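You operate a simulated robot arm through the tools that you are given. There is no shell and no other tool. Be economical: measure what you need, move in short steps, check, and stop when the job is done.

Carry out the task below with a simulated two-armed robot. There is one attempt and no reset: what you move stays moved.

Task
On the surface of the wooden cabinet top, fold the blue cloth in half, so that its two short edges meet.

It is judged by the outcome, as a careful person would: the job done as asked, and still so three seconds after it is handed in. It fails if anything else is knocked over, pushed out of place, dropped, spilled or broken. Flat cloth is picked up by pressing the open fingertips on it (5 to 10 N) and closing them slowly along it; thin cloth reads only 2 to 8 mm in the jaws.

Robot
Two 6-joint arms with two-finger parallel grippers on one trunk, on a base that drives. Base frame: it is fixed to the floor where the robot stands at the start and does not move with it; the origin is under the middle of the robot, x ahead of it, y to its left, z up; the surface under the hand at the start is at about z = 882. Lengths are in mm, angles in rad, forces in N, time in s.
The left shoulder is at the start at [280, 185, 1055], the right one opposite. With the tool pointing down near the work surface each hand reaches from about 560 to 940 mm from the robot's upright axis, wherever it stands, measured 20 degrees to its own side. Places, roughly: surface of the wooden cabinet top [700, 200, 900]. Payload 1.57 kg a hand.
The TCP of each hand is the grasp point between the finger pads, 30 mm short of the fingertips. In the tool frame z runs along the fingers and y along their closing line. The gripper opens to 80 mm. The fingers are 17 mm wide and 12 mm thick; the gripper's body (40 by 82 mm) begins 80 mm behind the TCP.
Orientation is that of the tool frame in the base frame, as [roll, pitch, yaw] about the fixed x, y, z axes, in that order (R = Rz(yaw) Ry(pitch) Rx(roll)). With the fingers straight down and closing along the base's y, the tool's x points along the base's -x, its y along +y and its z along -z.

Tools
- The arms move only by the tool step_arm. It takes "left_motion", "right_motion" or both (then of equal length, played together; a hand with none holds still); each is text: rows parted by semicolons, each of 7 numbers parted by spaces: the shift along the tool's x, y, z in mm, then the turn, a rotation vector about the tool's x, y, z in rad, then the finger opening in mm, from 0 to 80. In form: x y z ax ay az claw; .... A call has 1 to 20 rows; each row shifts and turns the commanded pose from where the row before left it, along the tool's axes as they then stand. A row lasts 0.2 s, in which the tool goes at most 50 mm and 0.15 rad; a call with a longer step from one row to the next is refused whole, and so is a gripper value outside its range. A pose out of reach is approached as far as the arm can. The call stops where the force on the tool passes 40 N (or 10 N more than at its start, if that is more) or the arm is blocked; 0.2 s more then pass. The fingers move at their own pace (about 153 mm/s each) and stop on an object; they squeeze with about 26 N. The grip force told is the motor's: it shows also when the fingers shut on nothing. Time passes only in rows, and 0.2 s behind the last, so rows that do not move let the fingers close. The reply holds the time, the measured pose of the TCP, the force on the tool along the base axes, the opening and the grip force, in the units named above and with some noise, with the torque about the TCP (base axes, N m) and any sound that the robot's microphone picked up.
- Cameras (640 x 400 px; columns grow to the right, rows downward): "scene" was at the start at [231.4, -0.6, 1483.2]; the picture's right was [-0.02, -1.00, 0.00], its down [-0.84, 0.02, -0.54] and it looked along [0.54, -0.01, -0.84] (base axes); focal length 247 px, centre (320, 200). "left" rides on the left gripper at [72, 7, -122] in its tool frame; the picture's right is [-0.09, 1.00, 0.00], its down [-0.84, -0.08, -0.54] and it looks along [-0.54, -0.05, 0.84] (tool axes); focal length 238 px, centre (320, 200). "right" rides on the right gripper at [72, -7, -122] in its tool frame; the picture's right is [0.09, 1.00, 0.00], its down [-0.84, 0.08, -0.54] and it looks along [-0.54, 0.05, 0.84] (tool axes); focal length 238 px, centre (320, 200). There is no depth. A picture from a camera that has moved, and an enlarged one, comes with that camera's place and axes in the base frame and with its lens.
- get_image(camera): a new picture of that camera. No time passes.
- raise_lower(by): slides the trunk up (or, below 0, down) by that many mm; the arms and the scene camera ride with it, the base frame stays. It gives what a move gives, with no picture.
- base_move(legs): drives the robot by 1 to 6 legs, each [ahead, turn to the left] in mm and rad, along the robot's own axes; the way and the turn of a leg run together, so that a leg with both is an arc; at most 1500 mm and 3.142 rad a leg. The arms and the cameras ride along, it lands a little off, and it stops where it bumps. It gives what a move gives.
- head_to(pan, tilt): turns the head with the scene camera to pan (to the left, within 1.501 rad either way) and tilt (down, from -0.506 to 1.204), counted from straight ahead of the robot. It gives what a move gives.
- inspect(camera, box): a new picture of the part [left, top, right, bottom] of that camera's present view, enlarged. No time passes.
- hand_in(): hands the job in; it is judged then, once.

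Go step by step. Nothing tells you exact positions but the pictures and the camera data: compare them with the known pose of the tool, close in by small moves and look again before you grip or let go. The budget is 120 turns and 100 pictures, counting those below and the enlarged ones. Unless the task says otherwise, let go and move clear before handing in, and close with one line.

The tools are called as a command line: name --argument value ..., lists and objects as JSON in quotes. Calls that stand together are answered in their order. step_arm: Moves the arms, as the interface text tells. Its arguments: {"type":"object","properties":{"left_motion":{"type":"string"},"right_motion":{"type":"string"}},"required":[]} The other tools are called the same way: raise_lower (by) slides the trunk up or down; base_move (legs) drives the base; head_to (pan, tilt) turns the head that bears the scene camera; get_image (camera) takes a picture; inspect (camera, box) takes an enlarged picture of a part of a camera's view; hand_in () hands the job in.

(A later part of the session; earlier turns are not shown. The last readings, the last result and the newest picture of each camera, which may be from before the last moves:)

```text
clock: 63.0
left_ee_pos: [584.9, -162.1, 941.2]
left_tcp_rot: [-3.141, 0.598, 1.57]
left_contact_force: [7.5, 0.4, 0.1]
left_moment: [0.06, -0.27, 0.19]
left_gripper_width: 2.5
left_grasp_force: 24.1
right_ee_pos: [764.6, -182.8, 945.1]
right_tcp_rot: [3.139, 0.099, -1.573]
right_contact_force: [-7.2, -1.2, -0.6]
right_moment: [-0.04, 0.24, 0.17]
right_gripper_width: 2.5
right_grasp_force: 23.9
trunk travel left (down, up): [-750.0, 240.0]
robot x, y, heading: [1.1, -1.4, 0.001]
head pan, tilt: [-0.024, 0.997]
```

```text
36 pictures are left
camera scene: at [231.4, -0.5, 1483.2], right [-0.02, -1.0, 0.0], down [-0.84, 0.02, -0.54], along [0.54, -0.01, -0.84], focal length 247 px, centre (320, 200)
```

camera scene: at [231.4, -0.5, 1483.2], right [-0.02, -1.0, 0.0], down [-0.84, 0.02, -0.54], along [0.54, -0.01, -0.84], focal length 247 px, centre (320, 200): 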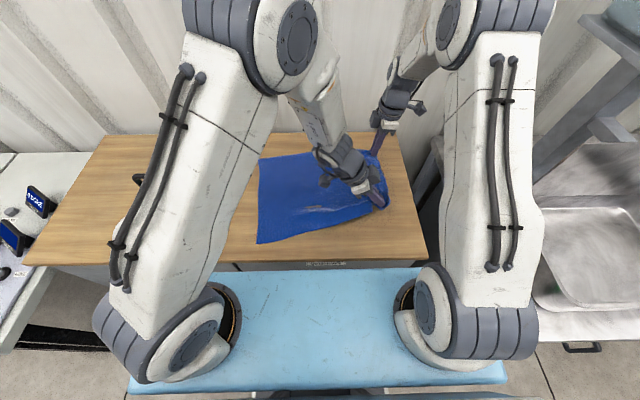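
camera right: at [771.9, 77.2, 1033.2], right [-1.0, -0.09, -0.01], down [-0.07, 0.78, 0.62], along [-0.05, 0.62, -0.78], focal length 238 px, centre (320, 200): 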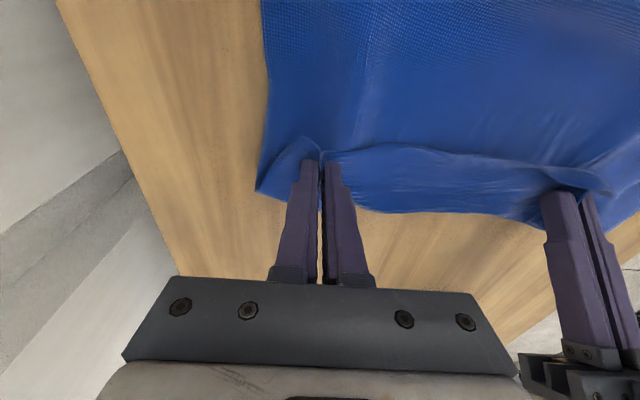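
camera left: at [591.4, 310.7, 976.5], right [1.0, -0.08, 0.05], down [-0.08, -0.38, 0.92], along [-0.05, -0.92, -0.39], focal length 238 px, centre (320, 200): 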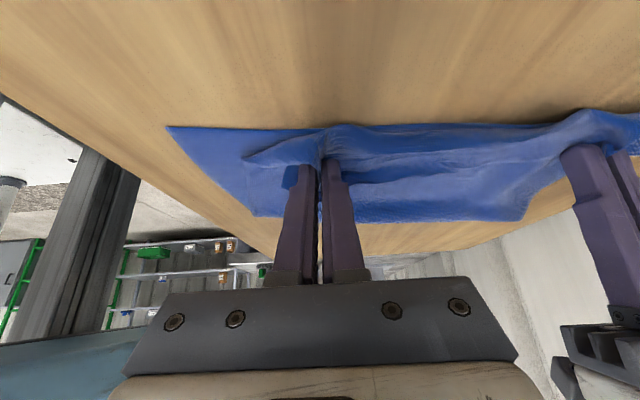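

Nearly flat. I'll pull a little further right, touch down, and open slowly to spread the gather.

step_arm --left_motion "0.46 0 6 0 0 0 0;0.46 0 6 0 0 0 0;0.46 0 6 0 0 0 0;0.46 0 6 0 0 0 0;0.46 0 6 0 0 0 0;0 0 0 0 0 0 4;0 0 0 0 0 0 10;0 0 0 0 0 0 16;0 0 0 0 0 0 22;0 0 0 0 0 0 28;0 0 0 0 0 0 34;0 0 0 0 0 0 40;0 0 0 0 0 0 46;0 0 0 0 0 0 52;0 0 0 0 0 0 60" --right_motion "2.96 0 5.5 0 0 0 0;2.96 0 5.5 0 0 0 0;2.96 0 5.5 0 0 0 0;2.96 0 5.5 0 0 0 0;2.96 0 5.5 0 0 0 0;0 0 0 0 0 0 4;0 0 0 0 0 0 10;0 0 0 0 0 0 16;0 0 0 0 0 0 22;0 0 0 0 0 0 28;0 0 0 0 0 0 34;0 0 0 0 0 0 40;0 0 0 0 0 0 46;0 0 0 0 0 0 52;0 0 0 0 0 0 60"

step_arm --left_motion "0 0 -10 0 0 0 60;0 0 -20 0 0 0 60;0 0 -20 0 0 0 60;0 0 -20 0 0 0 60;0 0 -20 0 0 0 60;0 0 -20 0 0 0 60;0 0 -20 0 0 0 60" --right_motion "0 0 -10 0 0 0 60;0 0 -20 0 0 0 60;0 0 -20 0 0 0 60;0 0 -20 0 0 0 60;0 0 -20 0 0 0 60;0 0 -20 0 0 0 60;0 0 -10 0 0 0 60"

get_image --camera "scene"

get_image --camera "left"

```text
clock: 66.2
left_ee_pos: [584.1, -175.4, 915.4]
left_tcp_rot: [-3.141, 0.6, 1.571]
left_contact_force: [0.7, -0.1, -0.1]
left_moment: [0.01, 0.05, 0.02]
left_gripper_width: 60.2
left_grasp_force: 0.0
right_ee_pos: [764.7, -194.3, 915.8]
right_tcp_rot: [3.141, 0.099, -1.573]
right_contact_force: [1.4, 0.0, 0.2]
right_moment: [-0.01, 0.0, 0.0]
right_gripper_width: 60.0
right_grasp_force: 0.1
trunk travel left (down, up): [-750.0, 240.0]
robot x, y, heading: [-0.0, -0.7, 0.002]
head pan, tilt: [-0.024, 0.997]
```

```text
clock: 67.8
left_ee_pos: [584.6, -104.4, 1022.3]
left_tcp_rot: [-3.141, 0.598, 1.569]
left_contact_force: [0.3, 0.4, 0.3]
left_moment: [-0.01, 0.0, 0.01]
left_gripper_width: 59.8
left_grasp_force: 0.0
right_ee_pos: [764.4, -205.6, 1037.5]
right_tcp_rot: [3.14, 0.1, -1.574]
right_contact_force: [-0.6, 0.0, -0.4]
right_moment: [0.0, -0.01, 0.03]
right_gripper_width: 60.1
right_grasp_force: 0.0
trunk travel left (down, up): [-750.0, 240.0]
robot x, y, heading: [0.8, -1.7, 0.004]
head pan, tilt: [-0.024, 0.997]
```

```text
35 pictures are left
camera scene: at [231.5, -0.7, 1483.2], right [-0.02, -1.0, 0.0], down [-0.84, 0.02, -0.54], along [0.54, -0.01, -0.84], focal length 247 px, centre (320, 200)
```

scene: 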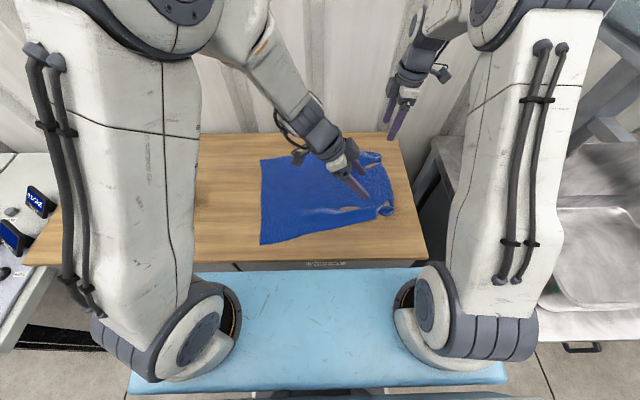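

```text
34 pictures are left
camera left: at [590.8, 25.2, 1083.5], right [1.0, -0.08, 0.05], down [-0.08, -0.39, 0.92], along [-0.05, -0.92, -0.39], focal length 238 px, centre (320, 200)
```

left: 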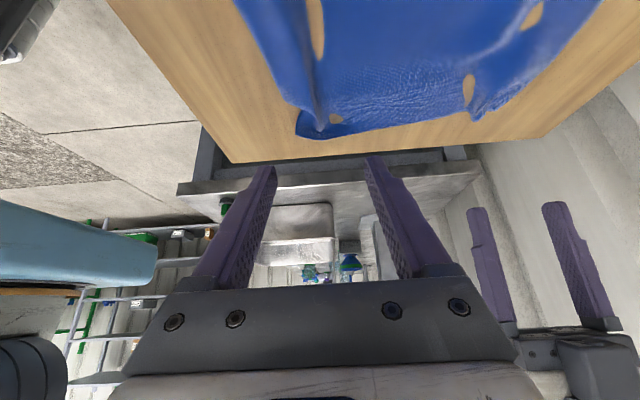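

The cloth is open again, but the right edge is still gathered (x 561–779 instead of about 515–815). I'll straighten the wrists back to the original orientation and check that the arms fit together here.

step_arm --left_motion "0 0 0 0 0.1 0 20;0 0 0 0 0.1 0 20;0 0 0 0 0.1 0 20;0 0 0 0 0.1 0 20;0 0 0 0 0.1 0 20;0 0 0 0 0.1 0 20;0 0 0 0 0 -0.1428 20;0 0 0 0 0 -0.1428 20;0 0 0 0 0 -0.1428 20;0 0 0 0 0 -0.1428 20;0 0 0 0 0 -0.1428 20;0 0 0 0 0 -0.1428 20;0 0 0 0 0 -0.1428 20;0 0 0 0 0 -0.1428 20;0 0 0 0 0 -0.1428 20;0 0 0 0 0 -0.1428 20;0 0 0 0 0 -0.1428 20" --right_motion "0 0 0 0 0.1 0 20;0 0 0 0 0 0 20;0 0 0 0 0 0 20;0 0 0 0 0 0 20;0 0 0 0 0 0 20;0 0 0 0 0 0 20;0 0 0 0 0 0.1428 20;0 0 0 0 0 0.1428 20;0 0 0 0 0 0.1428 20;0 0 0 0 0 0.1428 20;0 0 0 0 0 0.1428 20;0 0 0 0 0 0.1428 20;0 0 0 0 0 0.1428 20;0 0 0 0 0 0.1428 20;0 0 0 0 0 0.1428 20;0 0 0 0 0 0.1428 20;0 0 0 0 0 0.1428 20"

step_arm --left_motion "0 -15 10 0 0 0 0;0 -15 10 0 0 0 0;0 -15 10 0 0 0 0;0 -15 10 0 0 0 0;0 -15 10 0 0 0 0;0 -10 10 0 0 0 0;0 0 10 0 0 0 0;0 0 10 0 0 0 0" --right_motion "0 0 10 0 0 0 0;0 0 10 0 0 0 0;0 0 10 0 0 0 0;0 0 10 0 0 0 0;0 0 10 0 0 0 0;0 0 10 0 0 0 0;0 0 10 0 0 0 0;0 0 10 0 0 0 0"

get_image --camera "scene"

get_image --camera "left"

get_image --camera "right"

```text
clock: 71.4
left_ee_pos: [583.8, -102.6, 1023.1]
left_tcp_rot: [-3.141, -0.001, -3.139]
left_contact_force: [-0.1, -0.1, 0.5]
left_moment: [-0.01, 0.03, -0.07]
left_gripper_width: 20.1
left_grasp_force: 0.0
right_ee_pos: [763.2, -205.0, 1035.8]
right_tcp_rot: [3.14, 0.0, 3.139]
right_contact_force: [-0.5, 0.2, -0.2]
right_moment: [0.03, 0.0, 0.03]
right_gripper_width: 19.9
right_grasp_force: 0.0
trunk travel left (down, up): [-750.0, 240.0]
robot x, y, heading: [-1.3, 0.9, 0.001]
head pan, tilt: [-0.024, 0.997]
```

```text
clock: 73.2
left_ee_pos: [584.9, -187.9, 944.4]
left_tcp_rot: [-3.141, 0.001, 3.14]
left_contact_force: [1.0, -0.5, -0.2]
left_moment: [0.03, -0.03, 0.02]
left_gripper_width: 0.0
left_grasp_force: 21.1
right_ee_pos: [764.8, -205.6, 956.7]
right_tcp_rot: [3.141, -0.001, 3.14]
right_contact_force: [-0.3, 0.2, -0.2]
right_moment: [-0.01, 0.01, 0.0]
right_gripper_width: 0.0
right_grasp_force: 21.3
trunk travel left (down, up): [-750.0, 240.0]
robot x, y, heading: [2.3, 2.3, -0.006]
head pan, tilt: [-0.024, 0.997]
```

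```text
33 pictures are left
camera scene: at [231.3, -0.6, 1483.3], right [-0.02, -1.0, 0.0], down [-0.84, 0.02, -0.54], along [0.54, -0.01, -0.84], focal length 247 px, centre (320, 200)
```

scene: 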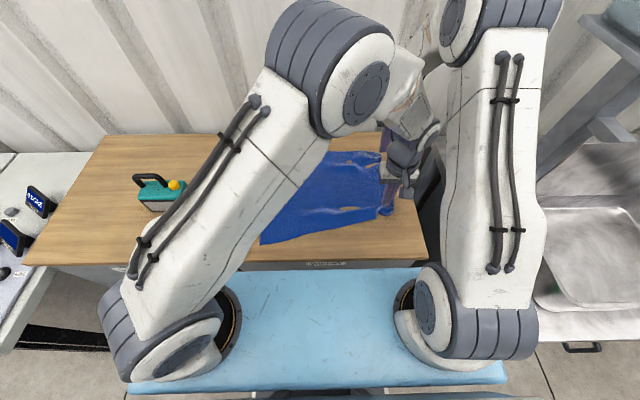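

```text
32 pictures are left
camera left: at [513.0, -180.8, 1065.7], right [0.09, 1.0, 0.0], down [0.84, -0.08, 0.54], along [0.54, -0.05, -0.84], focal length 238 px, centre (320, 200)
```

left: 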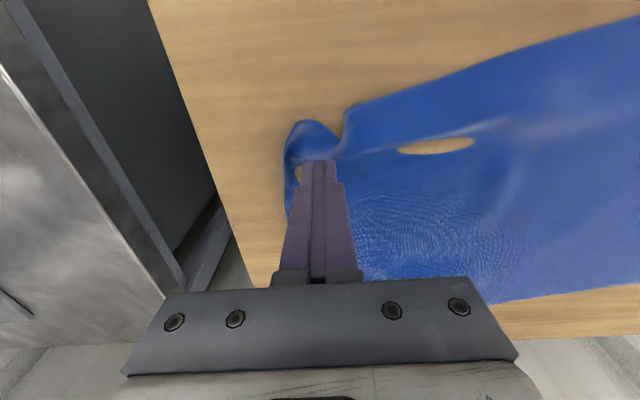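

```text
31 pictures are left
camera right: at [693.2, -212.8, 1077.0], right [-0.09, 1.0, 0.0], down [0.84, 0.08, 0.54], along [0.54, 0.05, -0.84], focal length 238 px, centre (320, 200)
```

right: 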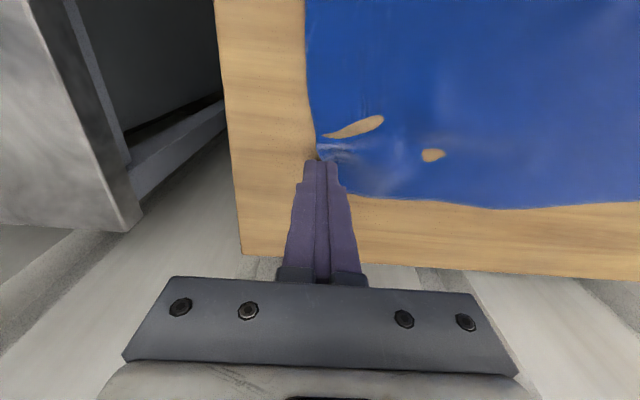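

The arms fit side by side even with vertical wrists. Next I'll press the closed fingertips near the two gathered corners and drag them outward to flatten the edge.

step_arm --left_motion "4 -2 9 0 0 0 0;4 -3 9 0 0 0 0;4 -3 8 0 0 0 0;0 0 2 0 0 0 0" --right_motion "-6 0 13 0 0 0 0;-6 0 13 0 0 0 0;-6 0 13 0 0 0 0;0 0 2 0 0 0 0"

step_arm --left_motion "0 0 1.5 0 0 0 0;0 0 1.5 0 0 0 0" --right_motion "0 0 1.5 0 0 0 0;0 0 1.5 0 0 0 0"

```text
clock: 74.2
left_ee_pos: [571.6, -197.1, 914.6]
left_tcp_rot: [-3.14, -0.001, 3.139]
left_contact_force: [0.1, 1.0, 1.5]
left_moment: [0.02, 0.02, 0.01]
left_gripper_width: 0.0
left_grasp_force: 21.2
right_ee_pos: [781.2, -206.9, 914.8]
right_tcp_rot: [3.141, -0.001, 3.141]
right_contact_force: [0.0, -0.8, 0.6]
right_moment: [-0.04, 0.02, 0.0]
right_gripper_width: 0.0
right_grasp_force: 21.5
trunk travel left (down, up): [-750.0, 240.0]
robot x, y, heading: [0.6, 1.9, -0.002]
head pan, tilt: [-0.024, 0.997]
```

```text
clock: 74.8
left_ee_pos: [571.4, -196.0, 913.2]
left_tcp_rot: [-3.139, 0.001, 3.139]
left_contact_force: [1.4, 5.5, 19.3]
left_moment: [0.33, 0.02, -0.02]
left_gripper_width: 0.1
left_grasp_force: 21.8
right_ee_pos: [780.8, -206.3, 914.7]
right_tcp_rot: [3.141, 0.003, 3.139]
right_contact_force: [-1.6, -0.3, 8.5]
right_moment: [0.03, 0.14, 0.02]
right_gripper_width: 0.3
right_grasp_force: 21.0
trunk travel left (down, up): [-750.0, 240.0]
robot x, y, heading: [2.0, 1.5, -0.001]
head pan, tilt: [-0.024, 0.997]
```

step_arm --left_motion "0 0 -1.2 0 0 0 0;4 0 0 0 0 0 0;4 0 0 0 0 0 0;4 0 0 0 0 0 0;4 0 0 0 0 0 0;4 0 0 0 0 0 0;4 0 0 0 0 0 0;4 0 0 0 0 0 0;4 0 0 0 0 0 0;4 0 0 0 0 0 0;4 0 0 0 0 0 0;0 0 -10 0 0 0 0;0 0 -20 0 0 0 0;0 0 -20 0 0 0 0" --right_motion "0 0 0 0 0 0 0;-2.8 -1 0 0 0 0 0;-2.8 -1 0 0 0 0 0;-2.8 -1 0 0 0 0 0;-2.8 -1 0 0 0 0 0;-2.8 -1 0 0 0 0 0;-2.8 -1 0 0 0 0 0;-2.8 -1 0 0 0 0 0;-2.8 -1 0 0 0 0 0;-2.8 -1 0 0 0 0 0;0 0 0 0 0 0 0;0 0 -10 0 0 0 0;0 0 -20 0 0 0 0;0 0 -20 0 0 0 0"

get_image --camera "left"

get_image --camera "right"

```text
clock: 76.1
left_ee_pos: [559.3, -193.7, 914.6]
left_tcp_rot: [-3.136, 0.003, -3.134]
left_contact_force: [-1.2, 1.6, 13.6]
left_moment: [0.16, 0.08, 0.03]
left_gripper_width: 0.0
left_grasp_force: 21.6
right_ee_pos: [793.2, -211.8, 914.6]
right_tcp_rot: [-3.139, 0.003, 3.139]
right_contact_force: [-1.4, -1.3, 4.6]
right_moment: [-0.01, 0.09, 0.01]
right_gripper_width: 0.1
right_grasp_force: 21.2
trunk travel left (down, up): [-750.0, 240.0]
robot x, y, heading: [2.7, 4.1, 0.003]
head pan, tilt: [-0.024, 0.997]
stopped in row 6 (left hand): the force on the tool passed its limit at 43 N (the readings are from after the stop); the commanded pose is now the measured one
```

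```text
30 pictures are left
camera left: at [487.4, -187.3, 1036.4], right [0.09, 1.0, 0.0], down [0.84, -0.07, 0.55], along [0.54, -0.05, -0.84], focal length 238 px, centre (320, 200)
```

left: 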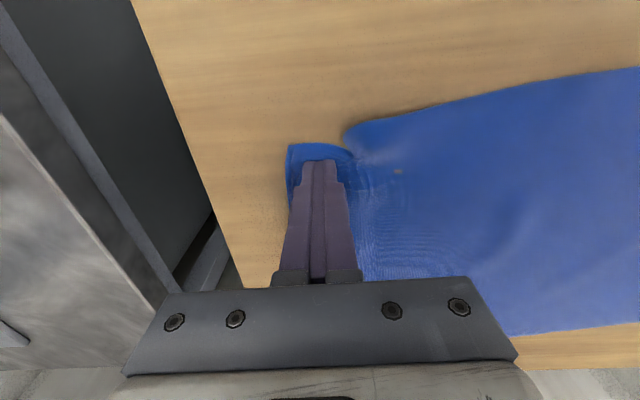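

```text
29 pictures are left
camera right: at [721.8, -218.3, 1035.2], right [-0.09, 1.0, 0.0], down [0.83, 0.07, 0.55], along [0.54, 0.05, -0.84], focal length 238 px, centre (320, 200)
```

right: 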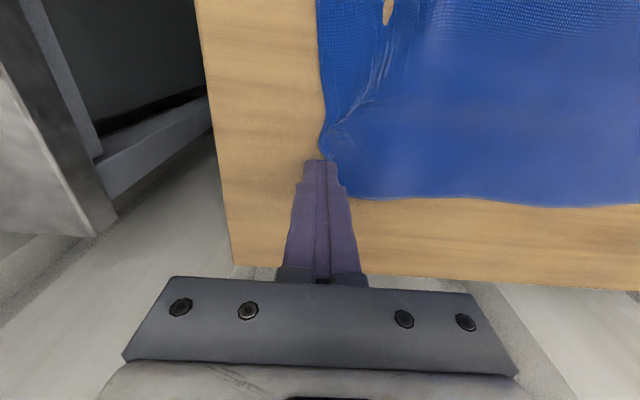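

The drag is working, so I continue with a lighter touch on the left.

step_arm --left_motion "0 0 -0.6 0 0 0 0;3 -0.5 -0.1 0 0 0 0;3 -0.5 -0.1 0 0 0 0;3 -0.5 -0.1 0 0 0 0;3 -0.5 -0.1 0 0 0 0;3 -0.5 -0.1 0 0 0 0;3 -0.5 -0.1 0 0 0 0;3 -0.5 -0.1 0 0 0 0;3 -0.5 -0.1 0 0 0 0;3 -0.5 -0.1 0 0 0 0;0 0 -10 0 0 0 0;0 0 -20 0 0 0 0;0 0 -20 0 0 0 0" --right_motion "0 0 0 0 0 0 0;-1.5 0 0 0 0 0 0;-1.5 0 0 0 0 0 0;-1.5 0 0 0 0 0 0;-1.5 0 0 0 0 0 0;-1.5 0 0 0 0 0 0;-1.5 0 0 0 0 0 0;-1.5 0 0 0 0 0 0;0 0 0 0 0 0 0;0 0 0 0 0 0 0;0 0 -10 0 0 0 0;0 0 -20 0 0 0 0;0 0 -20 0 0 0 0"

get_image --camera "left"

get_image --camera "right"

```text
clock: 77.1
left_ee_pos: [557.0, -192.0, 914.1]
left_tcp_rot: [-3.137, 0.002, -3.121]
left_contact_force: [-5.1, 0.1, 20.5]
left_moment: [0.17, 0.15, 0.02]
left_gripper_width: 0.1
left_grasp_force: 21.7
right_ee_pos: [798.8, -213.2, 916.9]
right_tcp_rot: [-3.14, 0.009, 3.135]
right_contact_force: [0.4, -0.1, -0.3]
right_moment: [0.01, -0.02, 0.02]
right_gripper_width: 0.0
right_grasp_force: 20.6
trunk travel left (down, up): [-750.0, 240.0]
robot x, y, heading: [0.3, 3.8, -0.002]
head pan, tilt: [-0.024, 0.997]
stopped in row 5 (left hand): the force on the tool passed its limit at 42 N (the readings are from after the stop); the commanded pose is now the measured one
```

```text
28 pictures are left
camera left: at [483.8, -186.2, 1036.2], right [0.07, 1.0, 0.0], down [0.84, -0.06, 0.55], along [0.54, -0.04, -0.84], focal length 238 px, centre (320, 200)
```

left: 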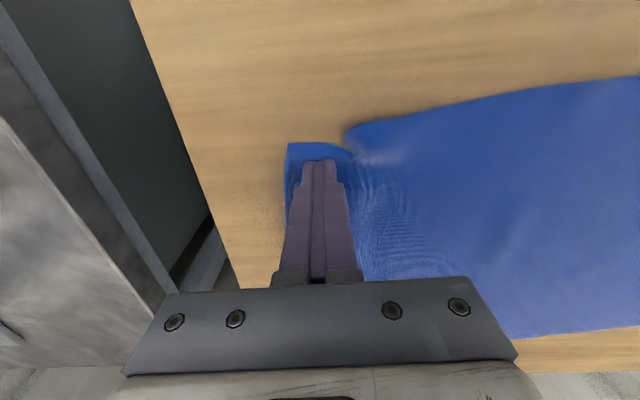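

```text
27 pictures are left
camera right: at [726.9, -219.6, 1037.2], right [-0.09, 1.0, 0.0], down [0.83, 0.07, 0.55], along [0.55, 0.05, -0.84], focal length 238 px, centre (320, 200)
```

right: 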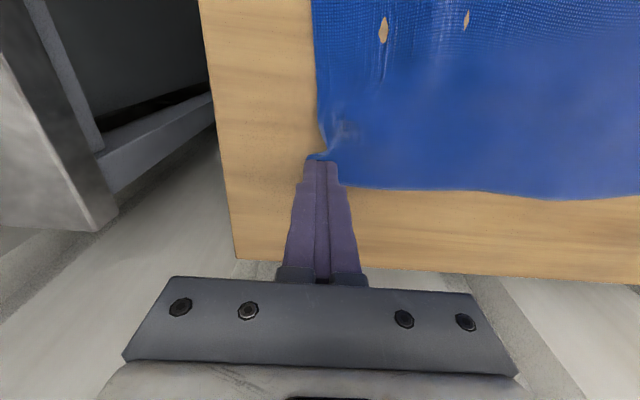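

The near corner is held in a pleat that dragging won't clear. Instead I'll grip both corners crosswise (closing along y), lift slightly, and pull them apart in the air.

step_arm --left_motion "0 0 -10 0 0 0 0;0 0 -10 0 0 0 0;0 -6 0 0 0 0 40;0 -5 0 0 0 0.018 40;0 0 8 0 0 0 40;0 0 8 0 0 0 40" --right_motion "0 0 -10 0 0 0 0;0 0 -10 0 0 0 0;4.5 5 0 0 0 0 40;4.5 5 0 0 0 0 40;0 0 8 0 0 0 40;0 0 8 0 0 0 40"

get_image --camera "left"

get_image --camera "right"

```text
clock: 78.5
left_ee_pos: [564.1, -198.7, 919.3]
left_tcp_rot: [-3.134, 0.002, -3.121]
left_contact_force: [1.1, -0.4, 0.0]
left_moment: [0.01, -0.04, -0.03]
left_gripper_width: 40.1
left_grasp_force: 0.1
right_ee_pos: [790.6, -207.8, 919.4]
right_tcp_rot: [-3.141, 0.005, 3.126]
right_contact_force: [0.8, 0.6, 0.4]
right_moment: [0.04, 0.01, -0.03]
right_gripper_width: 40.1
right_grasp_force: 0.1
trunk travel left (down, up): [-750.0, 240.0]
robot x, y, heading: [3.3, 0.8, -0.007]
head pan, tilt: [-0.024, 0.997]
```

```text
26 pictures are left
camera left: at [491.8, -192.1, 1040.8], right [0.07, 1.0, -0.01], down [0.84, -0.06, 0.55], along [0.54, -0.04, -0.84], focal length 238 px, centre (320, 200)
```

left: 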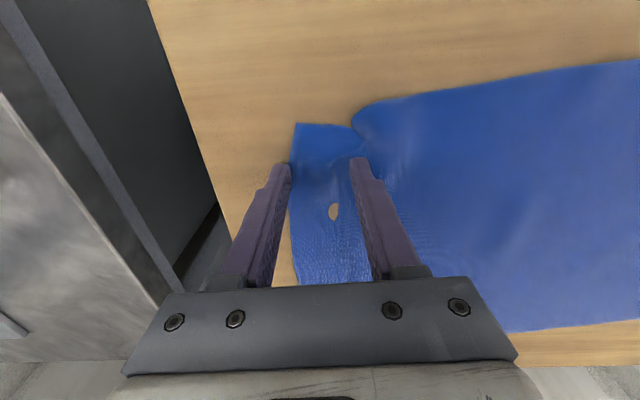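

```text
25 pictures are left
camera right: at [718.1, -213.2, 1040.3], right [-0.08, 1.0, 0.0], down [0.83, 0.07, 0.55], along [0.55, 0.04, -0.84], focal length 238 px, centre (320, 200)
```

right: 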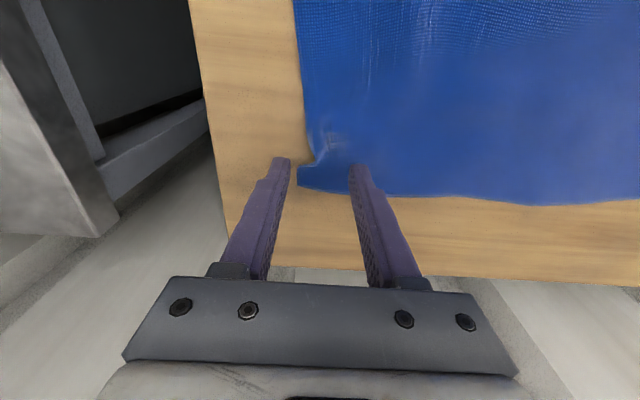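

Both hands straddle the edge nicely near the corners. Lower to contact.

step_arm --left_motion "6 0 0 0 0 0 40;0 0 2 0 0 0 40;0 0 2 0 0 0 40" --right_motion "0 0 0 0 0 0 40;0 0 2 0 0 0 40;0 0 2 0 0 0 40"

step_arm --left_motion "0 0 1.3 0 0 0 40" --right_motion "0 0 1.3 0 0 0 40"

```text
clock: 79.3
left_ee_pos: [558.9, -195.4, 915.1]
left_tcp_rot: [-3.138, 0.003, -3.113]
left_contact_force: [-3.0, 0.4, 31.7]
left_moment: [0.79, 0.39, 0.07]
left_gripper_width: 39.9
left_grasp_force: 0.0
right_ee_pos: [790.0, -207.1, 918.6]
right_tcp_rot: [-3.141, 0.009, 3.131]
right_contact_force: [0.2, 0.0, 0.0]
right_moment: [0.01, 0.01, 0.02]
right_gripper_width: 39.9
right_grasp_force: 0.1
trunk travel left (down, up): [-750.0, 240.0]
robot x, y, heading: [1.3, -3.5, -0.0]
head pan, tilt: [-0.024, 0.997]
```

```text
clock: 79.7
left_ee_pos: [559.1, -195.2, 914.0]
left_tcp_rot: [-3.137, 0.002, -3.112]
left_contact_force: [-5.7, -0.1, 24.4]
left_moment: [0.62, 0.39, 0.13]
left_gripper_width: 39.7
left_grasp_force: 0.1
right_ee_pos: [791.1, -207.4, 917.6]
right_tcp_rot: [-3.141, 0.012, 3.126]
right_contact_force: [0.6, -0.3, 0.7]
right_moment: [0.01, 0.01, 0.01]
right_gripper_width: 40.1
right_grasp_force: 0.1
trunk travel left (down, up): [-750.0, 240.0]
robot x, y, heading: [-1.0, 0.2, 0.0]
head pan, tilt: [-0.024, 0.997]
stopped in row 1 (left hand): the force on the tool passed its limit at 44 N (the readings are from after the stop); the commanded pose is now the measured one
```

Both arms read deviations, so the left wrist is brushing the right arm. I'll lift the left, tip it slightly away, and check that the right hand relaxes.

step_arm --left_motion "0 0 -10 0 0 0 40;-6 0 -5 0.05 0 0 40;0 0 0 0.07 0 0.02 40;0 0 0 0.06 0 0.0 40;0 -4 0 0 0 0 40" --right_motion "0 0 0 0 0 0 40;0 0 0 0 0 0 40;0 0 0 0 -0.012 0.015 40;0 0 0 0 0 0 40;0 0 0 0 0 0 40"

step_arm --left_motion "0 0 4 0 0 0 40;0 0 4 0 0 0 40" --right_motion "0 0 1.3 0 0 0 40;0 0 1.3 0 0 0 40"

```text
clock: 80.9
left_ee_pos: [564.9, -199.4, 927.8]
left_tcp_rot: [-2.958, 0.006, -3.135]
left_contact_force: [0.1, -0.3, -0.5]
left_moment: [0.01, 0.02, -0.02]
left_gripper_width: 39.6
left_grasp_force: 0.0
right_ee_pos: [791.0, -207.6, 916.3]
right_tcp_rot: [3.141, 0.021, 3.114]
right_contact_force: [0.6, 0.6, 0.0]
right_moment: [0.02, 0.01, -0.06]
right_gripper_width: 40.3
right_grasp_force: 0.1
trunk travel left (down, up): [-750.0, 240.0]
robot x, y, heading: [-0.7, 2.6, -0.002]
head pan, tilt: [-0.024, 0.997]
```

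```text
clock: 81.5
left_ee_pos: [566.7, -201.7, 921.5]
left_tcp_rot: [-2.96, 0.006, -3.134]
left_contact_force: [0.2, 0.0, 0.8]
left_moment: [0.0, -0.03, 0.02]
left_gripper_width: 39.9
left_grasp_force: 0.0
right_ee_pos: [790.1, -207.4, 913.4]
right_tcp_rot: [-3.14, 0.023, 3.114]
right_contact_force: [0.1, 0.4, 1.3]
right_moment: [0.06, 0.01, 0.0]
right_gripper_width: 40.0
right_grasp_force: 0.1
trunk travel left (down, up): [-750.0, 240.0]
robot x, y, heading: [-0.8, 4.7, 0.001]
head pan, tilt: [-0.024, 0.997]
```

step_arm --left_motion "0 0 1.5 0 0 0 40;0 0 1.5 0 0 0 40" --right_motion "0 0 0.6 0 0 0 40;0 0 0 0 0 0 40"

step_arm --left_motion "0 0 1 0 0 0 40" --right_motion "0 0 0 0 0 0 40"

```text
clock: 82.1
left_ee_pos: [565.4, -201.9, 919.3]
left_tcp_rot: [-2.956, 0.005, -3.135]
left_contact_force: [0.2, 1.9, 8.0]
left_moment: [0.29, 0.0, -0.01]
left_gripper_width: 40.2
left_grasp_force: 0.2
right_ee_pos: [790.7, -206.5, 913.7]
right_tcp_rot: [-3.141, 0.025, 3.114]
right_contact_force: [-0.6, 0.0, 5.2]
right_moment: [0.12, 0.02, 0.0]
right_gripper_width: 39.5
right_grasp_force: 0.1
trunk travel left (down, up): [-750.0, 240.0]
robot x, y, heading: [-2.0, 0.2, 0.001]
head pan, tilt: [-0.024, 0.997]
```

```text
clock: 82.5
left_ee_pos: [565.9, -203.7, 919.7]
left_tcp_rot: [-2.958, 0.007, -3.134]
left_contact_force: [-0.8, 5.1, 22.4]
left_moment: [0.73, 0.18, 0.01]
left_gripper_width: 40.8
left_grasp_force: 0.3
right_ee_pos: [790.4, -205.0, 913.7]
right_tcp_rot: [-3.14, 0.022, 3.114]
right_contact_force: [1.5, -0.4, 3.3]
right_moment: [0.06, -0.04, -0.02]
right_gripper_width: 39.6
right_grasp_force: 0.1
trunk travel left (down, up): [-750.0, 240.0]
robot x, y, heading: [-0.3, -0.6, 0.003]
head pan, tilt: [-0.024, 0.997]
```

step_arm --left_motion "0 0 -0.8 0 0 0 40;0 0 0.33 0 0 0 36;0 0 0.33 0 0 0 32;0 0 0.33 0 0 0 28;0 0 0.33 0 0 0 24;0 0 0.33 0 0 0 20;0 0 0.33 0 0 0 16;0 0 0.33 0 0 0 12;0 0 0.33 0 0 0 8;0 0 0.33 0 0 0 4;0 0 0 0 0 0 0;0 0 0 0 0 0 0" --right_motion "0 0 0.4 0 0 0 40;0 0 0 0 0 0 36;0 0 0 0 0 0 32;0 0 0 0 0 0 28;0 0 0 0 0 0 24;0 0 0 0 0 0 20;0 0 0 0 0 0 16;0 0 0 0 0 0 12;0 0 0 0 0 0 8;0 0 0 0 0 0 4;0 0 0 0 0 0 0;0 0 0 0 0 0 0"

get_image --camera "left"

get_image --camera "right"

```text
clock: 85.1
left_ee_pos: [565.8, -203.0, 917.5]
left_tcp_rot: [-2.956, 0.007, -3.135]
left_contact_force: [0.5, -5.1, 20.5]
left_moment: [-0.31, 0.07, 0.02]
left_gripper_width: 2.2
left_grasp_force: 23.5
right_ee_pos: [790.8, -206.5, 912.9]
right_tcp_rot: [3.14, 0.024, 3.112]
right_contact_force: [1.1, 2.5, 11.3]
right_moment: [0.2, 0.04, -0.03]
right_gripper_width: 2.4
right_grasp_force: 24.0
trunk travel left (down, up): [-750.0, 240.0]
robot x, y, heading: [-1.4, -1.9, -0.002]
head pan, tilt: [-0.024, 0.997]
```

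```text
24 pictures are left
camera left: at [492.9, -174.5, 1034.5], right [0.09, 0.98, -0.18], down [0.83, 0.03, 0.55], along [0.55, -0.2, -0.81], focal length 238 px, centre (320, 200)
```

left: 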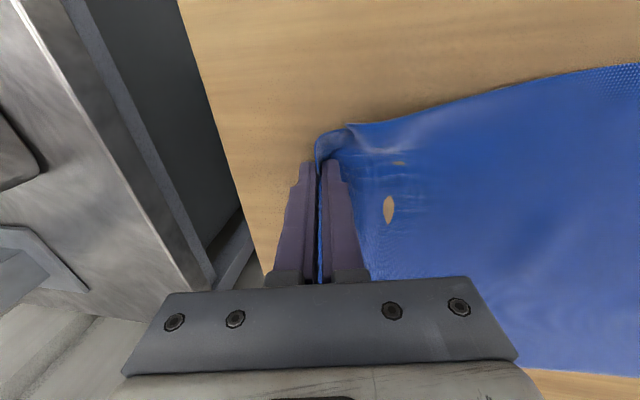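

```text
23 pictures are left
camera right: at [715.9, -210.9, 1032.9], right [-0.06, 1.0, 0.0], down [0.83, 0.05, 0.56], along [0.56, 0.03, -0.83], focal length 238 px, centre (320, 200)
```

right: 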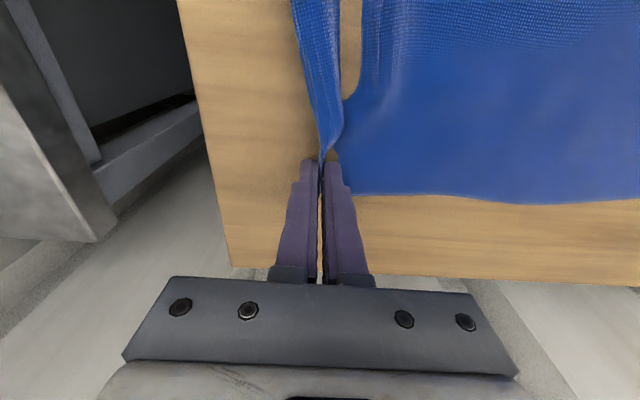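

Both edge grips are clean now. I'll lift and swing in, spreading the hands gradually once they're clear of each other.

step_arm --left_motion "0 6.4 -14.9 0 0 0 0;0 6.4 -14.9 0 0 0 0;0 6.4 -14.9 0 0 0 0;0 6.4 -14.9 0 0 0 0;0 6.4 -14.9 0 0 0 0;0 6.4 -14.9 0 0 0 0;1 9.6 -14 0 0 0 0;1 9.6 -14 0 0 0 0;1 9.6 -14 0 0 0 0;1 9.6 -14 0 0 0 0;1 9.6 -14 0 0 0 0;2 11.1 -6.1 0 0 0 0;2 11.1 -6.1 0 0 0 0;2 11.1 -6.1 0 0 0 0;2 11.1 -6.1 0 0 0 0;2 11.1 -6.1 0 0 0 0" --right_motion "0 9 -13.5 0 0 0 0;0 9 -13.5 0 0 0 0;0 9 -13.5 0 0 0 0;0 9 -13.5 0 0 0 0;0 9 -13.5 0 0 0 0;0 9 -13.5 0 0 0 0;0 12 -12 0 0 0 0;0 12 -12 0 0 0 0;0 12 -12 0 0 0 0;0 12 -12 0 0 0 0;0 12 -12 0 0 0 0;-1 12 -4 0 0 0 0;-1 12 -4 0 0 0 0;-1 12 -4 0 0 0 0;-1 12 -4 0 0 0 0;-1 12 -4 0 0 0 0"

get_image --camera "scene"

```text
clock: 88.5
left_ee_pos: [547.9, -28.9, 1077.2]
left_tcp_rot: [-2.956, 0.007, -3.134]
left_contact_force: [8.0, -0.4, 0.1]
left_moment: [-0.04, -0.31, 0.05]
left_gripper_width: 2.1
left_grasp_force: 23.9
right_ee_pos: [796.8, -32.7, 1073.1]
right_tcp_rot: [-3.14, 0.019, 3.112]
right_contact_force: [-7.9, -0.1, -1.5]
right_moment: [-0.01, 0.15, 0.05]
right_gripper_width: 2.6
right_grasp_force: 24.2
trunk travel left (down, up): [-750.0, 240.0]
robot x, y, heading: [2.8, -0.9, 0.001]
head pan, tilt: [-0.024, 0.997]
```

```text
22 pictures are left
camera scene: at [231.5, -0.7, 1483.2], right [-0.02, -1.0, 0.0], down [-0.84, 0.02, -0.54], along [0.54, -0.01, -0.84], focal length 247 px, centre (320, 200)
```

scene: 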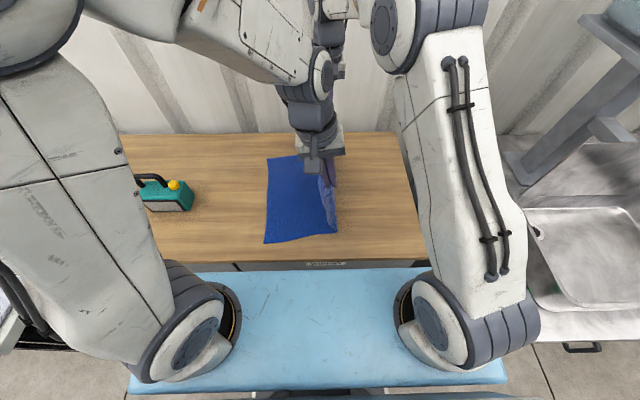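

Excellent: the edge is spread, the crease lies at y ≈ −50 and the lower edge at y ≈ 141–162. Now the low diagonal path to the left edge.

step_arm --left_motion "0 11.4 6.5 0 0 0 0;0 11.4 6.5 0 0 0 0;0 11.4 6.5 0 0 0 0;0 11.4 6.5 0 0 0 0;0 11.4 6.5 0 0 0 0;0 11.4 6.5 0 0 0 0;0 11.4 6.5 0 0 0 0;0 11.4 6.5 0 0 0 0;0 11.4 6.5 0 0 0 0;0 11.4 6.5 0 0 0 0;0 11.4 6.5 0 0 0 0;0 11.4 6.5 0 0 0 0" --right_motion "0 11 8.2 0 0 0 0;0 11 8.2 0 0 0 0;0 11 8.2 0 0 0 0;0 11 8.2 0 0 0 0;0 11 8.2 0 0 0 0;0 11 8.2 0 0 0 0;0 11 8.2 0 0 0 0;0 11 8.2 0 0 0 0;0 11 8.2 0 0 0 0;0 11 8.2 0 0 0 0;0 11 8.2 0 0 0 0;0 11 8.2 0 0 0 0"

get_image --camera "scene"

get_image --camera "right"

get_image --camera "left"

```text
clock: 91.1
left_ee_pos: [547.5, 92.6, 974.5]
left_tcp_rot: [-2.958, 0.006, -3.135]
left_contact_force: [11.2, 0.2, 0.4]
left_moment: [0.01, -0.42, 0.02]
left_gripper_width: 2.0
left_grasp_force: 23.6
right_ee_pos: [801.2, 98.8, 973.9]
right_tcp_rot: [3.141, 0.022, 3.112]
right_contact_force: [-12.2, -1.5, -0.3]
right_moment: [-0.03, 0.17, -0.02]
right_gripper_width: 2.7
right_grasp_force: 23.8
trunk travel left (down, up): [-750.0, 240.0]
robot x, y, heading: [1.8, -1.7, -0.003]
head pan, tilt: [-0.024, 0.997]
```

```text
21 pictures are left
camera scene: at [231.4, -0.7, 1483.3], right [-0.02, -1.0, 0.0], down [-0.84, 0.02, -0.54], along [0.54, -0.01, -0.84], focal length 247 px, centre (320, 200)
```

scene: 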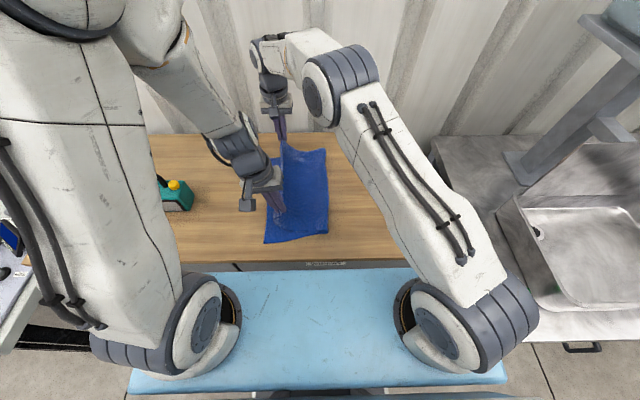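

```text
20 pictures are left
camera right: at [728.3, 94.6, 1093.9], right [-0.06, 1.0, 0.0], down [0.83, 0.05, 0.56], along [0.56, 0.03, -0.83], focal length 238 px, centre (320, 200)
```

right: 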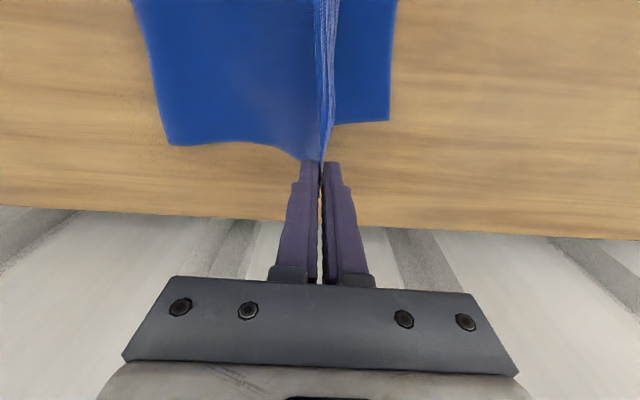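

```text
19 pictures are left
camera left: at [475.9, 121.1, 1092.6], right [0.09, 0.98, -0.18], down [0.83, 0.03, 0.55], along [0.55, -0.2, -0.81], focal length 238 px, centre (320, 200)
```

left: 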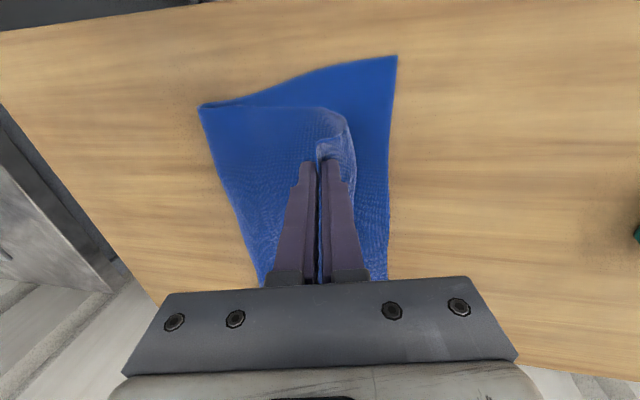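

Very clean. The lower edge runs from (489,138) to (782,158). I'll shift about 28 mm nearer so the corners coincide, and land on it.

step_arm --left_motion "4.7 10.4 7.4 0 0 0 0;4.7 10.4 7.4 0 0 0 0;4.7 10.4 7.4 0 0 0 0;4.7 10.4 7.4 0 0 0 0;4.7 10.4 7.4 0 0 0 0;4.7 10.4 7.4 0 0 0 0" --right_motion "4.7 9.8 9.4 0 0 0 0;4.7 9.8 9.4 0 0 0 0;4.7 9.8 9.4 0 0 0 0;4.7 9.8 9.4 0 0 0 0;4.7 9.8 9.4 0 0 0 0;4.7 9.8 9.4 0 0 0 0"

get_image --camera "right"

get_image --camera "left"

```text
clock: 92.5
left_ee_pos: [526.4, 144.8, 919.5]
left_tcp_rot: [-2.956, 0.001, -3.134]
left_contact_force: [5.4, -0.7, 1.7]
left_moment: [0.02, -0.25, 0.05]
left_gripper_width: 1.9
left_grasp_force: 23.5
left hand out of reach, approached as far as the arm can: row 5, 6
right_ee_pos: [779.5, 159.5, 918.9]
right_tcp_rot: [3.141, 0.025, 3.114]
right_contact_force: [-5.3, -1.4, 0.7]
right_moment: [-0.03, 0.11, -0.01]
right_gripper_width: 2.6
right_grasp_force: 24.0
trunk travel left (down, up): [-750.0, 240.0]
robot x, y, heading: [-1.1, -1.2, -0.005]
head pan, tilt: [-0.024, 0.997]
```

```text
18 pictures are left
camera right: at [704.7, 153.9, 1037.6], right [-0.06, 1.0, 0.0], down [0.83, 0.05, 0.56], along [0.56, 0.03, -0.83], focal length 238 px, centre (320, 200)
```

right: 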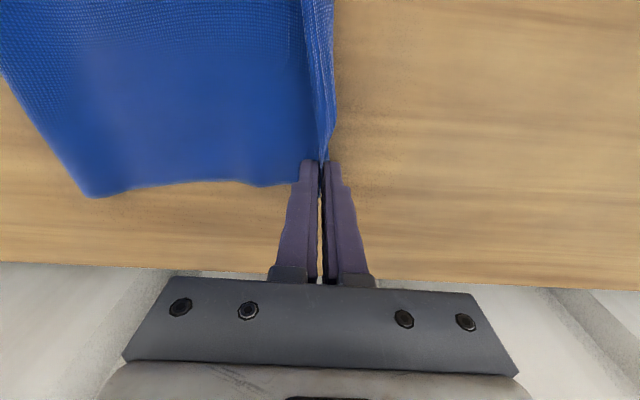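

```text
17 pictures are left
camera left: at [456.0, 174.2, 1038.6], right [0.09, 0.98, -0.18], down [0.84, 0.03, 0.55], along [0.54, -0.2, -0.82], focal length 238 px, centre (320, 200)
```

left: 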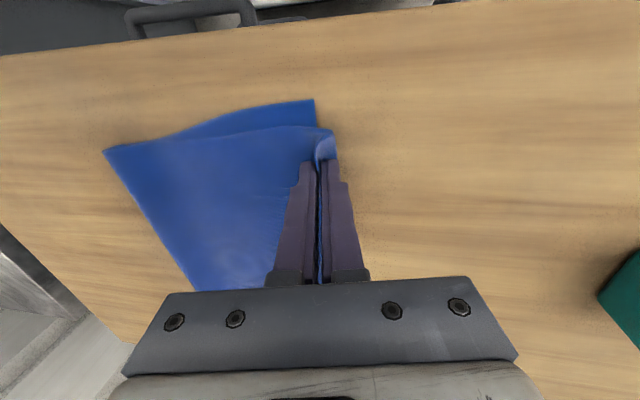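

The top edge is right above the lower edge at both hands. I'll lower the last 2–3 mm, ease slightly left, and open.

step_arm --left_motion "0 2 1 0 0 0 0;0 2 1 0 0 0 0;0 0 0 0 0 0 0;0 0 0 0 0 0 4;0 0 0 0 0 0 8;0 0 0 0 0 0 14;0 0 0 0 0 0 20;0 0 0 0 0 0 24;0 0 -5 0 0 0 24;0 0 -10 0 0 0 24;0 0 -15 0 0 0 24;0 0 -20 0 0 0 24;0 0 -20 0 0 0 24;0 0 -20 0 0 0 24" --right_motion "0 2 1.5 0 0 0 0;0 2 1.5 0 0 0 0;0 0 0 0 0 0 0;0 0 0 0 0 0 4;0 0 0 0 0 0 8;0 0 0 0 0 0 14;0 0 0 0 0 0 20;0 0 0 0 0 0 24;0 0 -5 0 0 0 24;0 0 -10 0 0 0 24;0 0 -15 0 0 0 24;0 0 -20 0 0 0 24;0 0 -20 0 0 0 24;0 0 -20 0 0 0 24"

get_image --camera "right"

get_image --camera "left"

```text
clock: 95.5
left_ee_pos: [529.5, 166.0, 1005.7]
left_tcp_rot: [-2.958, 0.004, -3.132]
left_contact_force: [0.1, -0.3, 0.4]
left_moment: [0.01, 0.04, 0.05]
left_gripper_width: 24.1
left_grasp_force: 0.0
right_ee_pos: [776.4, 162.8, 1005.3]
right_tcp_rot: [-3.141, 0.023, 3.114]
right_contact_force: [-0.3, -0.4, 0.4]
right_moment: [0.01, 0.03, -0.02]
right_gripper_width: 24.2
right_grasp_force: 0.1
trunk travel left (down, up): [-750.0, 240.0]
robot x, y, heading: [0.4, -2.5, -0.003]
head pan, tilt: [-0.024, 0.997]
```

```text
16 pictures are left
camera right: at [701.3, 158.9, 1124.2], right [-0.06, 1.0, 0.0], down [0.83, 0.05, 0.56], along [0.56, 0.03, -0.83], focal length 238 px, centre (320, 200)
```

right: 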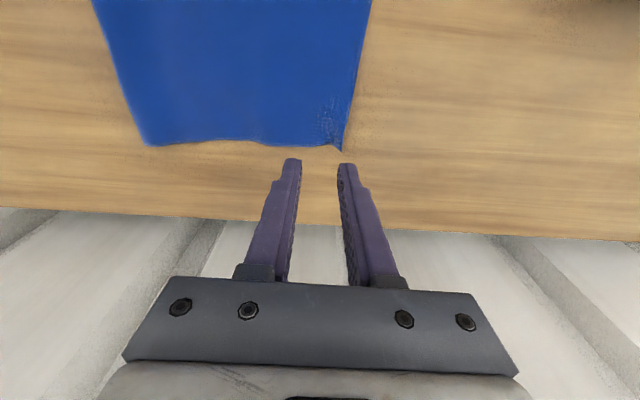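

```text
15 pictures are left
camera left: at [457.1, 194.1, 1124.2], right [0.08, 0.98, -0.18], down [0.83, 0.03, 0.55], along [0.54, -0.2, -0.82], focal length 238 px, centre (320, 200)
```

left: 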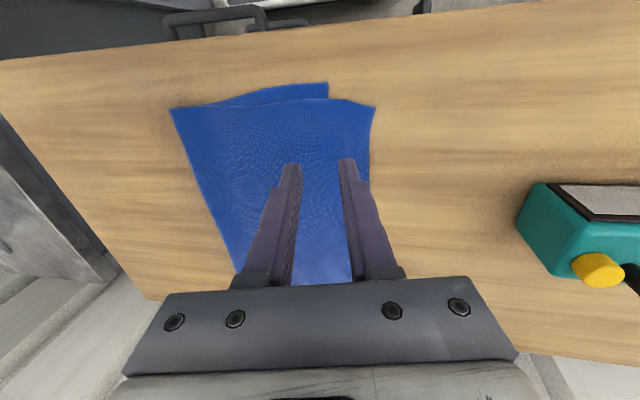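

The flap fell open the right way. I'll raise the hands clear and look at the whole fold.

step_arm --left_motion "0 15 -20 0 0 0 24;0 15 -20 0 0 0 24;0 20 -10 0 0 0 24;0 20 0 0 0 0 24" --right_motion "0 -20 -15 0 0 0 24;0 -20 -15 0 0 0 24;0 -30 -10 0 0 0 24;0 -30 0 0 0 0 24;0 -30 0 0 0 0 24;0 -30 0 0 0 0 24"

inspect --camera "scene" --box '[230, 130, 370, 260]'

```text
refused: give rows for one hand, or as many for the one as for the other
```

```text
3.08 times, centred on (300, 195) of scene
camera zoom: at [231.7, -0.6, 1483.2], right [-0.02, -1.0, 0.0], down [-0.84, 0.02, -0.54], along [0.54, -0.01, -0.84], focal length 761 px, centre (382, 215)
```

zoom: 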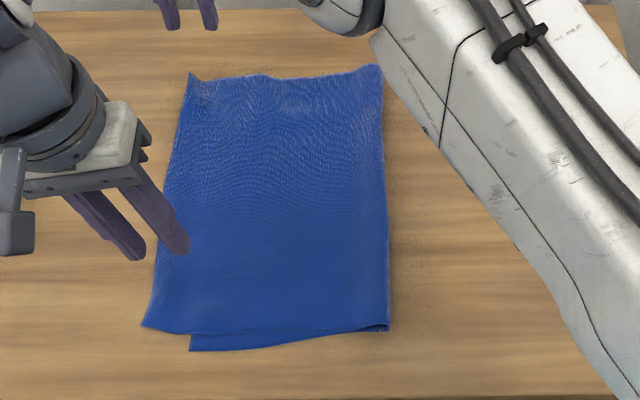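

The fold is nearly right: crease y ≈ −12, lower edge y ≈ 158 near, and the top edge overhangs it by about 40 mm (y ≈ 198) because the held strip unfolded outward. I'll re-grip that overhanging top edge, which lies over bare wood, and set it down further right.

step_arm --left_motion "0 0 0 -0.09 0 0 40;0 0 0 -0.093 0 0 40;-2 5 16 0 0 0 40;-2 5 16 0 0 0 40;-2 5 16 0 0 0 40;-2 5 16 0 0 0 40;-2 5 16 0 0 0 40" --right_motion "0 0 0 0 0 0 40;0 0 0 0 -0.02 0 40;-0.4 5.6 16 0 0 0 40;-0.4 5.6 16 0 0 0 40;-0.4 5.6 16 0 0 0 40;-0.4 5.6 16 0 0 0 40;-0.4 5.6 16 0 0 0 40"

get_image --camera "left"

get_image --camera "right"

```text
clock: 97.1
left_ee_pos: [538.0, 189.8, 925.0]
left_tcp_rot: [3.141, 0.006, -3.135]
left_contact_force: [0.5, 0.5, 0.6]
left_moment: [0.0, -0.02, -0.02]
left_gripper_width: 39.9
left_grasp_force: 0.0
right_ee_pos: [781.5, 189.3, 926.9]
right_tcp_rot: [3.141, 0.04, 3.112]
right_contact_force: [0.3, -0.4, 0.4]
right_moment: [0.0, -0.03, 0.0]
right_gripper_width: 40.1
right_grasp_force: 0.1
trunk travel left (down, up): [-750.0, 240.0]
robot x, y, heading: [-1.0, -1.1, 0.002]
head pan, tilt: [-0.024, 0.997]
```

```text
13 pictures are left
camera left: at [466.8, 196.0, 1046.1], right [0.08, 1.0, 0.0], down [0.83, -0.07, 0.55], along [0.54, -0.05, -0.84], focal length 238 px, centre (320, 200)
```

left: 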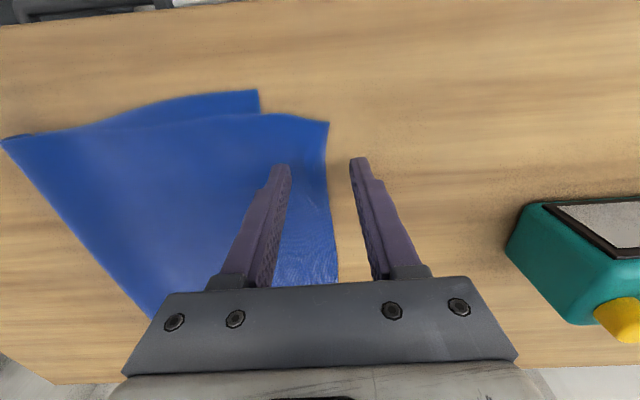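

```text
12 pictures are left
camera right: at [705.9, 185.9, 1044.2], right [-0.06, 1.0, 0.0], down [0.82, 0.05, 0.58], along [0.58, 0.03, -0.82], focal length 238 px, centre (320, 200)
```

right: 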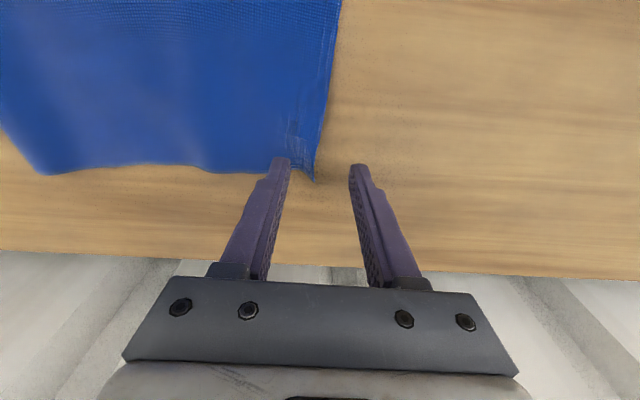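

Both straddle the edge. Small trims, then down to contact.

step_arm --left_motion "0 6 4 0 0 0 40;0 0 3 0 0 0 40" --right_motion "8 0 4 0 0.03 0 40;0 0 5 0 0.01 0 40"

step_arm --left_motion "0 0 2 0 0 0 40;0 0 1 0 0 0 40" --right_motion "0 0 2 0 0 0 40;0 0 1 0 0 0 40"

```text
clock: 97.7
left_ee_pos: [538.3, 196.6, 918.9]
left_tcp_rot: [-3.141, 0.005, -3.133]
left_contact_force: [-0.6, 0.5, 0.4]
left_moment: [0.04, 0.0, -0.01]
left_gripper_width: 40.0
left_grasp_force: 0.0
right_ee_pos: [774.1, 190.5, 916.7]
right_tcp_rot: [3.14, 0.002, 3.113]
right_contact_force: [0.4, -0.2, -0.2]
right_moment: [-0.01, -0.01, -0.04]
right_gripper_width: 39.9
right_grasp_force: 0.0
trunk travel left (down, up): [-750.0, 240.0]
robot x, y, heading: [0.0, -0.9, 0.002]
head pan, tilt: [-0.024, 0.997]
```

```text
clock: 98.3
left_ee_pos: [538.7, 195.7, 914.1]
left_tcp_rot: [3.14, 0.005, -3.134]
left_contact_force: [0.4, -0.6, -0.1]
left_moment: [-0.01, -0.02, -0.01]
left_gripper_width: 40.0
left_grasp_force: 0.1
right_ee_pos: [775.0, 190.6, 914.7]
right_tcp_rot: [-3.141, 0.003, 3.114]
right_contact_force: [-0.8, 0.1, 5.4]
right_moment: [-0.14, 0.04, 0.0]
right_gripper_width: 40.1
right_grasp_force: 0.1
trunk travel left (down, up): [-750.0, 240.0]
robot x, y, heading: [-1.6, 1.5, 0.005]
head pan, tilt: [-0.024, 0.997]
```

step_arm --left_motion "0 0 1 0 0 0 40" --right_motion "0 0 0.2 0 0 0 40"

step_arm --left_motion "0 0 0.8 0 0 0 40" --right_motion "0 0 0 0 0 0 40"

```text
clock: 98.7
left_ee_pos: [538.1, 196.0, 914.5]
left_tcp_rot: [3.142, 0.006, -3.134]
left_contact_force: [-0.7, 0.0, 1.2]
left_moment: [-0.05, 0.0, 0.03]
left_gripper_width: 40.3
left_grasp_force: 0.2
right_ee_pos: [773.4, 190.4, 914.6]
right_tcp_rot: [-3.141, 0.002, 3.114]
right_contact_force: [0.4, 0.1, 7.4]
right_moment: [-0.23, 0.0, -0.01]
right_gripper_width: 39.8
right_grasp_force: 0.0
trunk travel left (down, up): [-750.0, 240.0]
robot x, y, heading: [1.5, 0.1, 0.004]
head pan, tilt: [-0.024, 0.997]
```

```text
clock: 99.1
left_ee_pos: [539.9, 196.6, 913.0]
left_tcp_rot: [3.141, 0.006, -3.134]
left_contact_force: [-2.2, -1.4, 9.1]
left_moment: [-0.25, 0.09, -0.03]
left_gripper_width: 40.6
left_grasp_force: 0.2
right_ee_pos: [774.7, 190.3, 914.4]
right_tcp_rot: [3.141, 0.003, 3.113]
right_contact_force: [1.1, 0.5, 7.7]
right_moment: [-0.17, -0.04, 0.06]
right_gripper_width: 39.5
right_grasp_force: 0.0
trunk travel left (down, up): [-750.0, 240.0]
robot x, y, heading: [-1.4, -2.5, -0.002]
head pan, tilt: [-0.024, 0.997]
```

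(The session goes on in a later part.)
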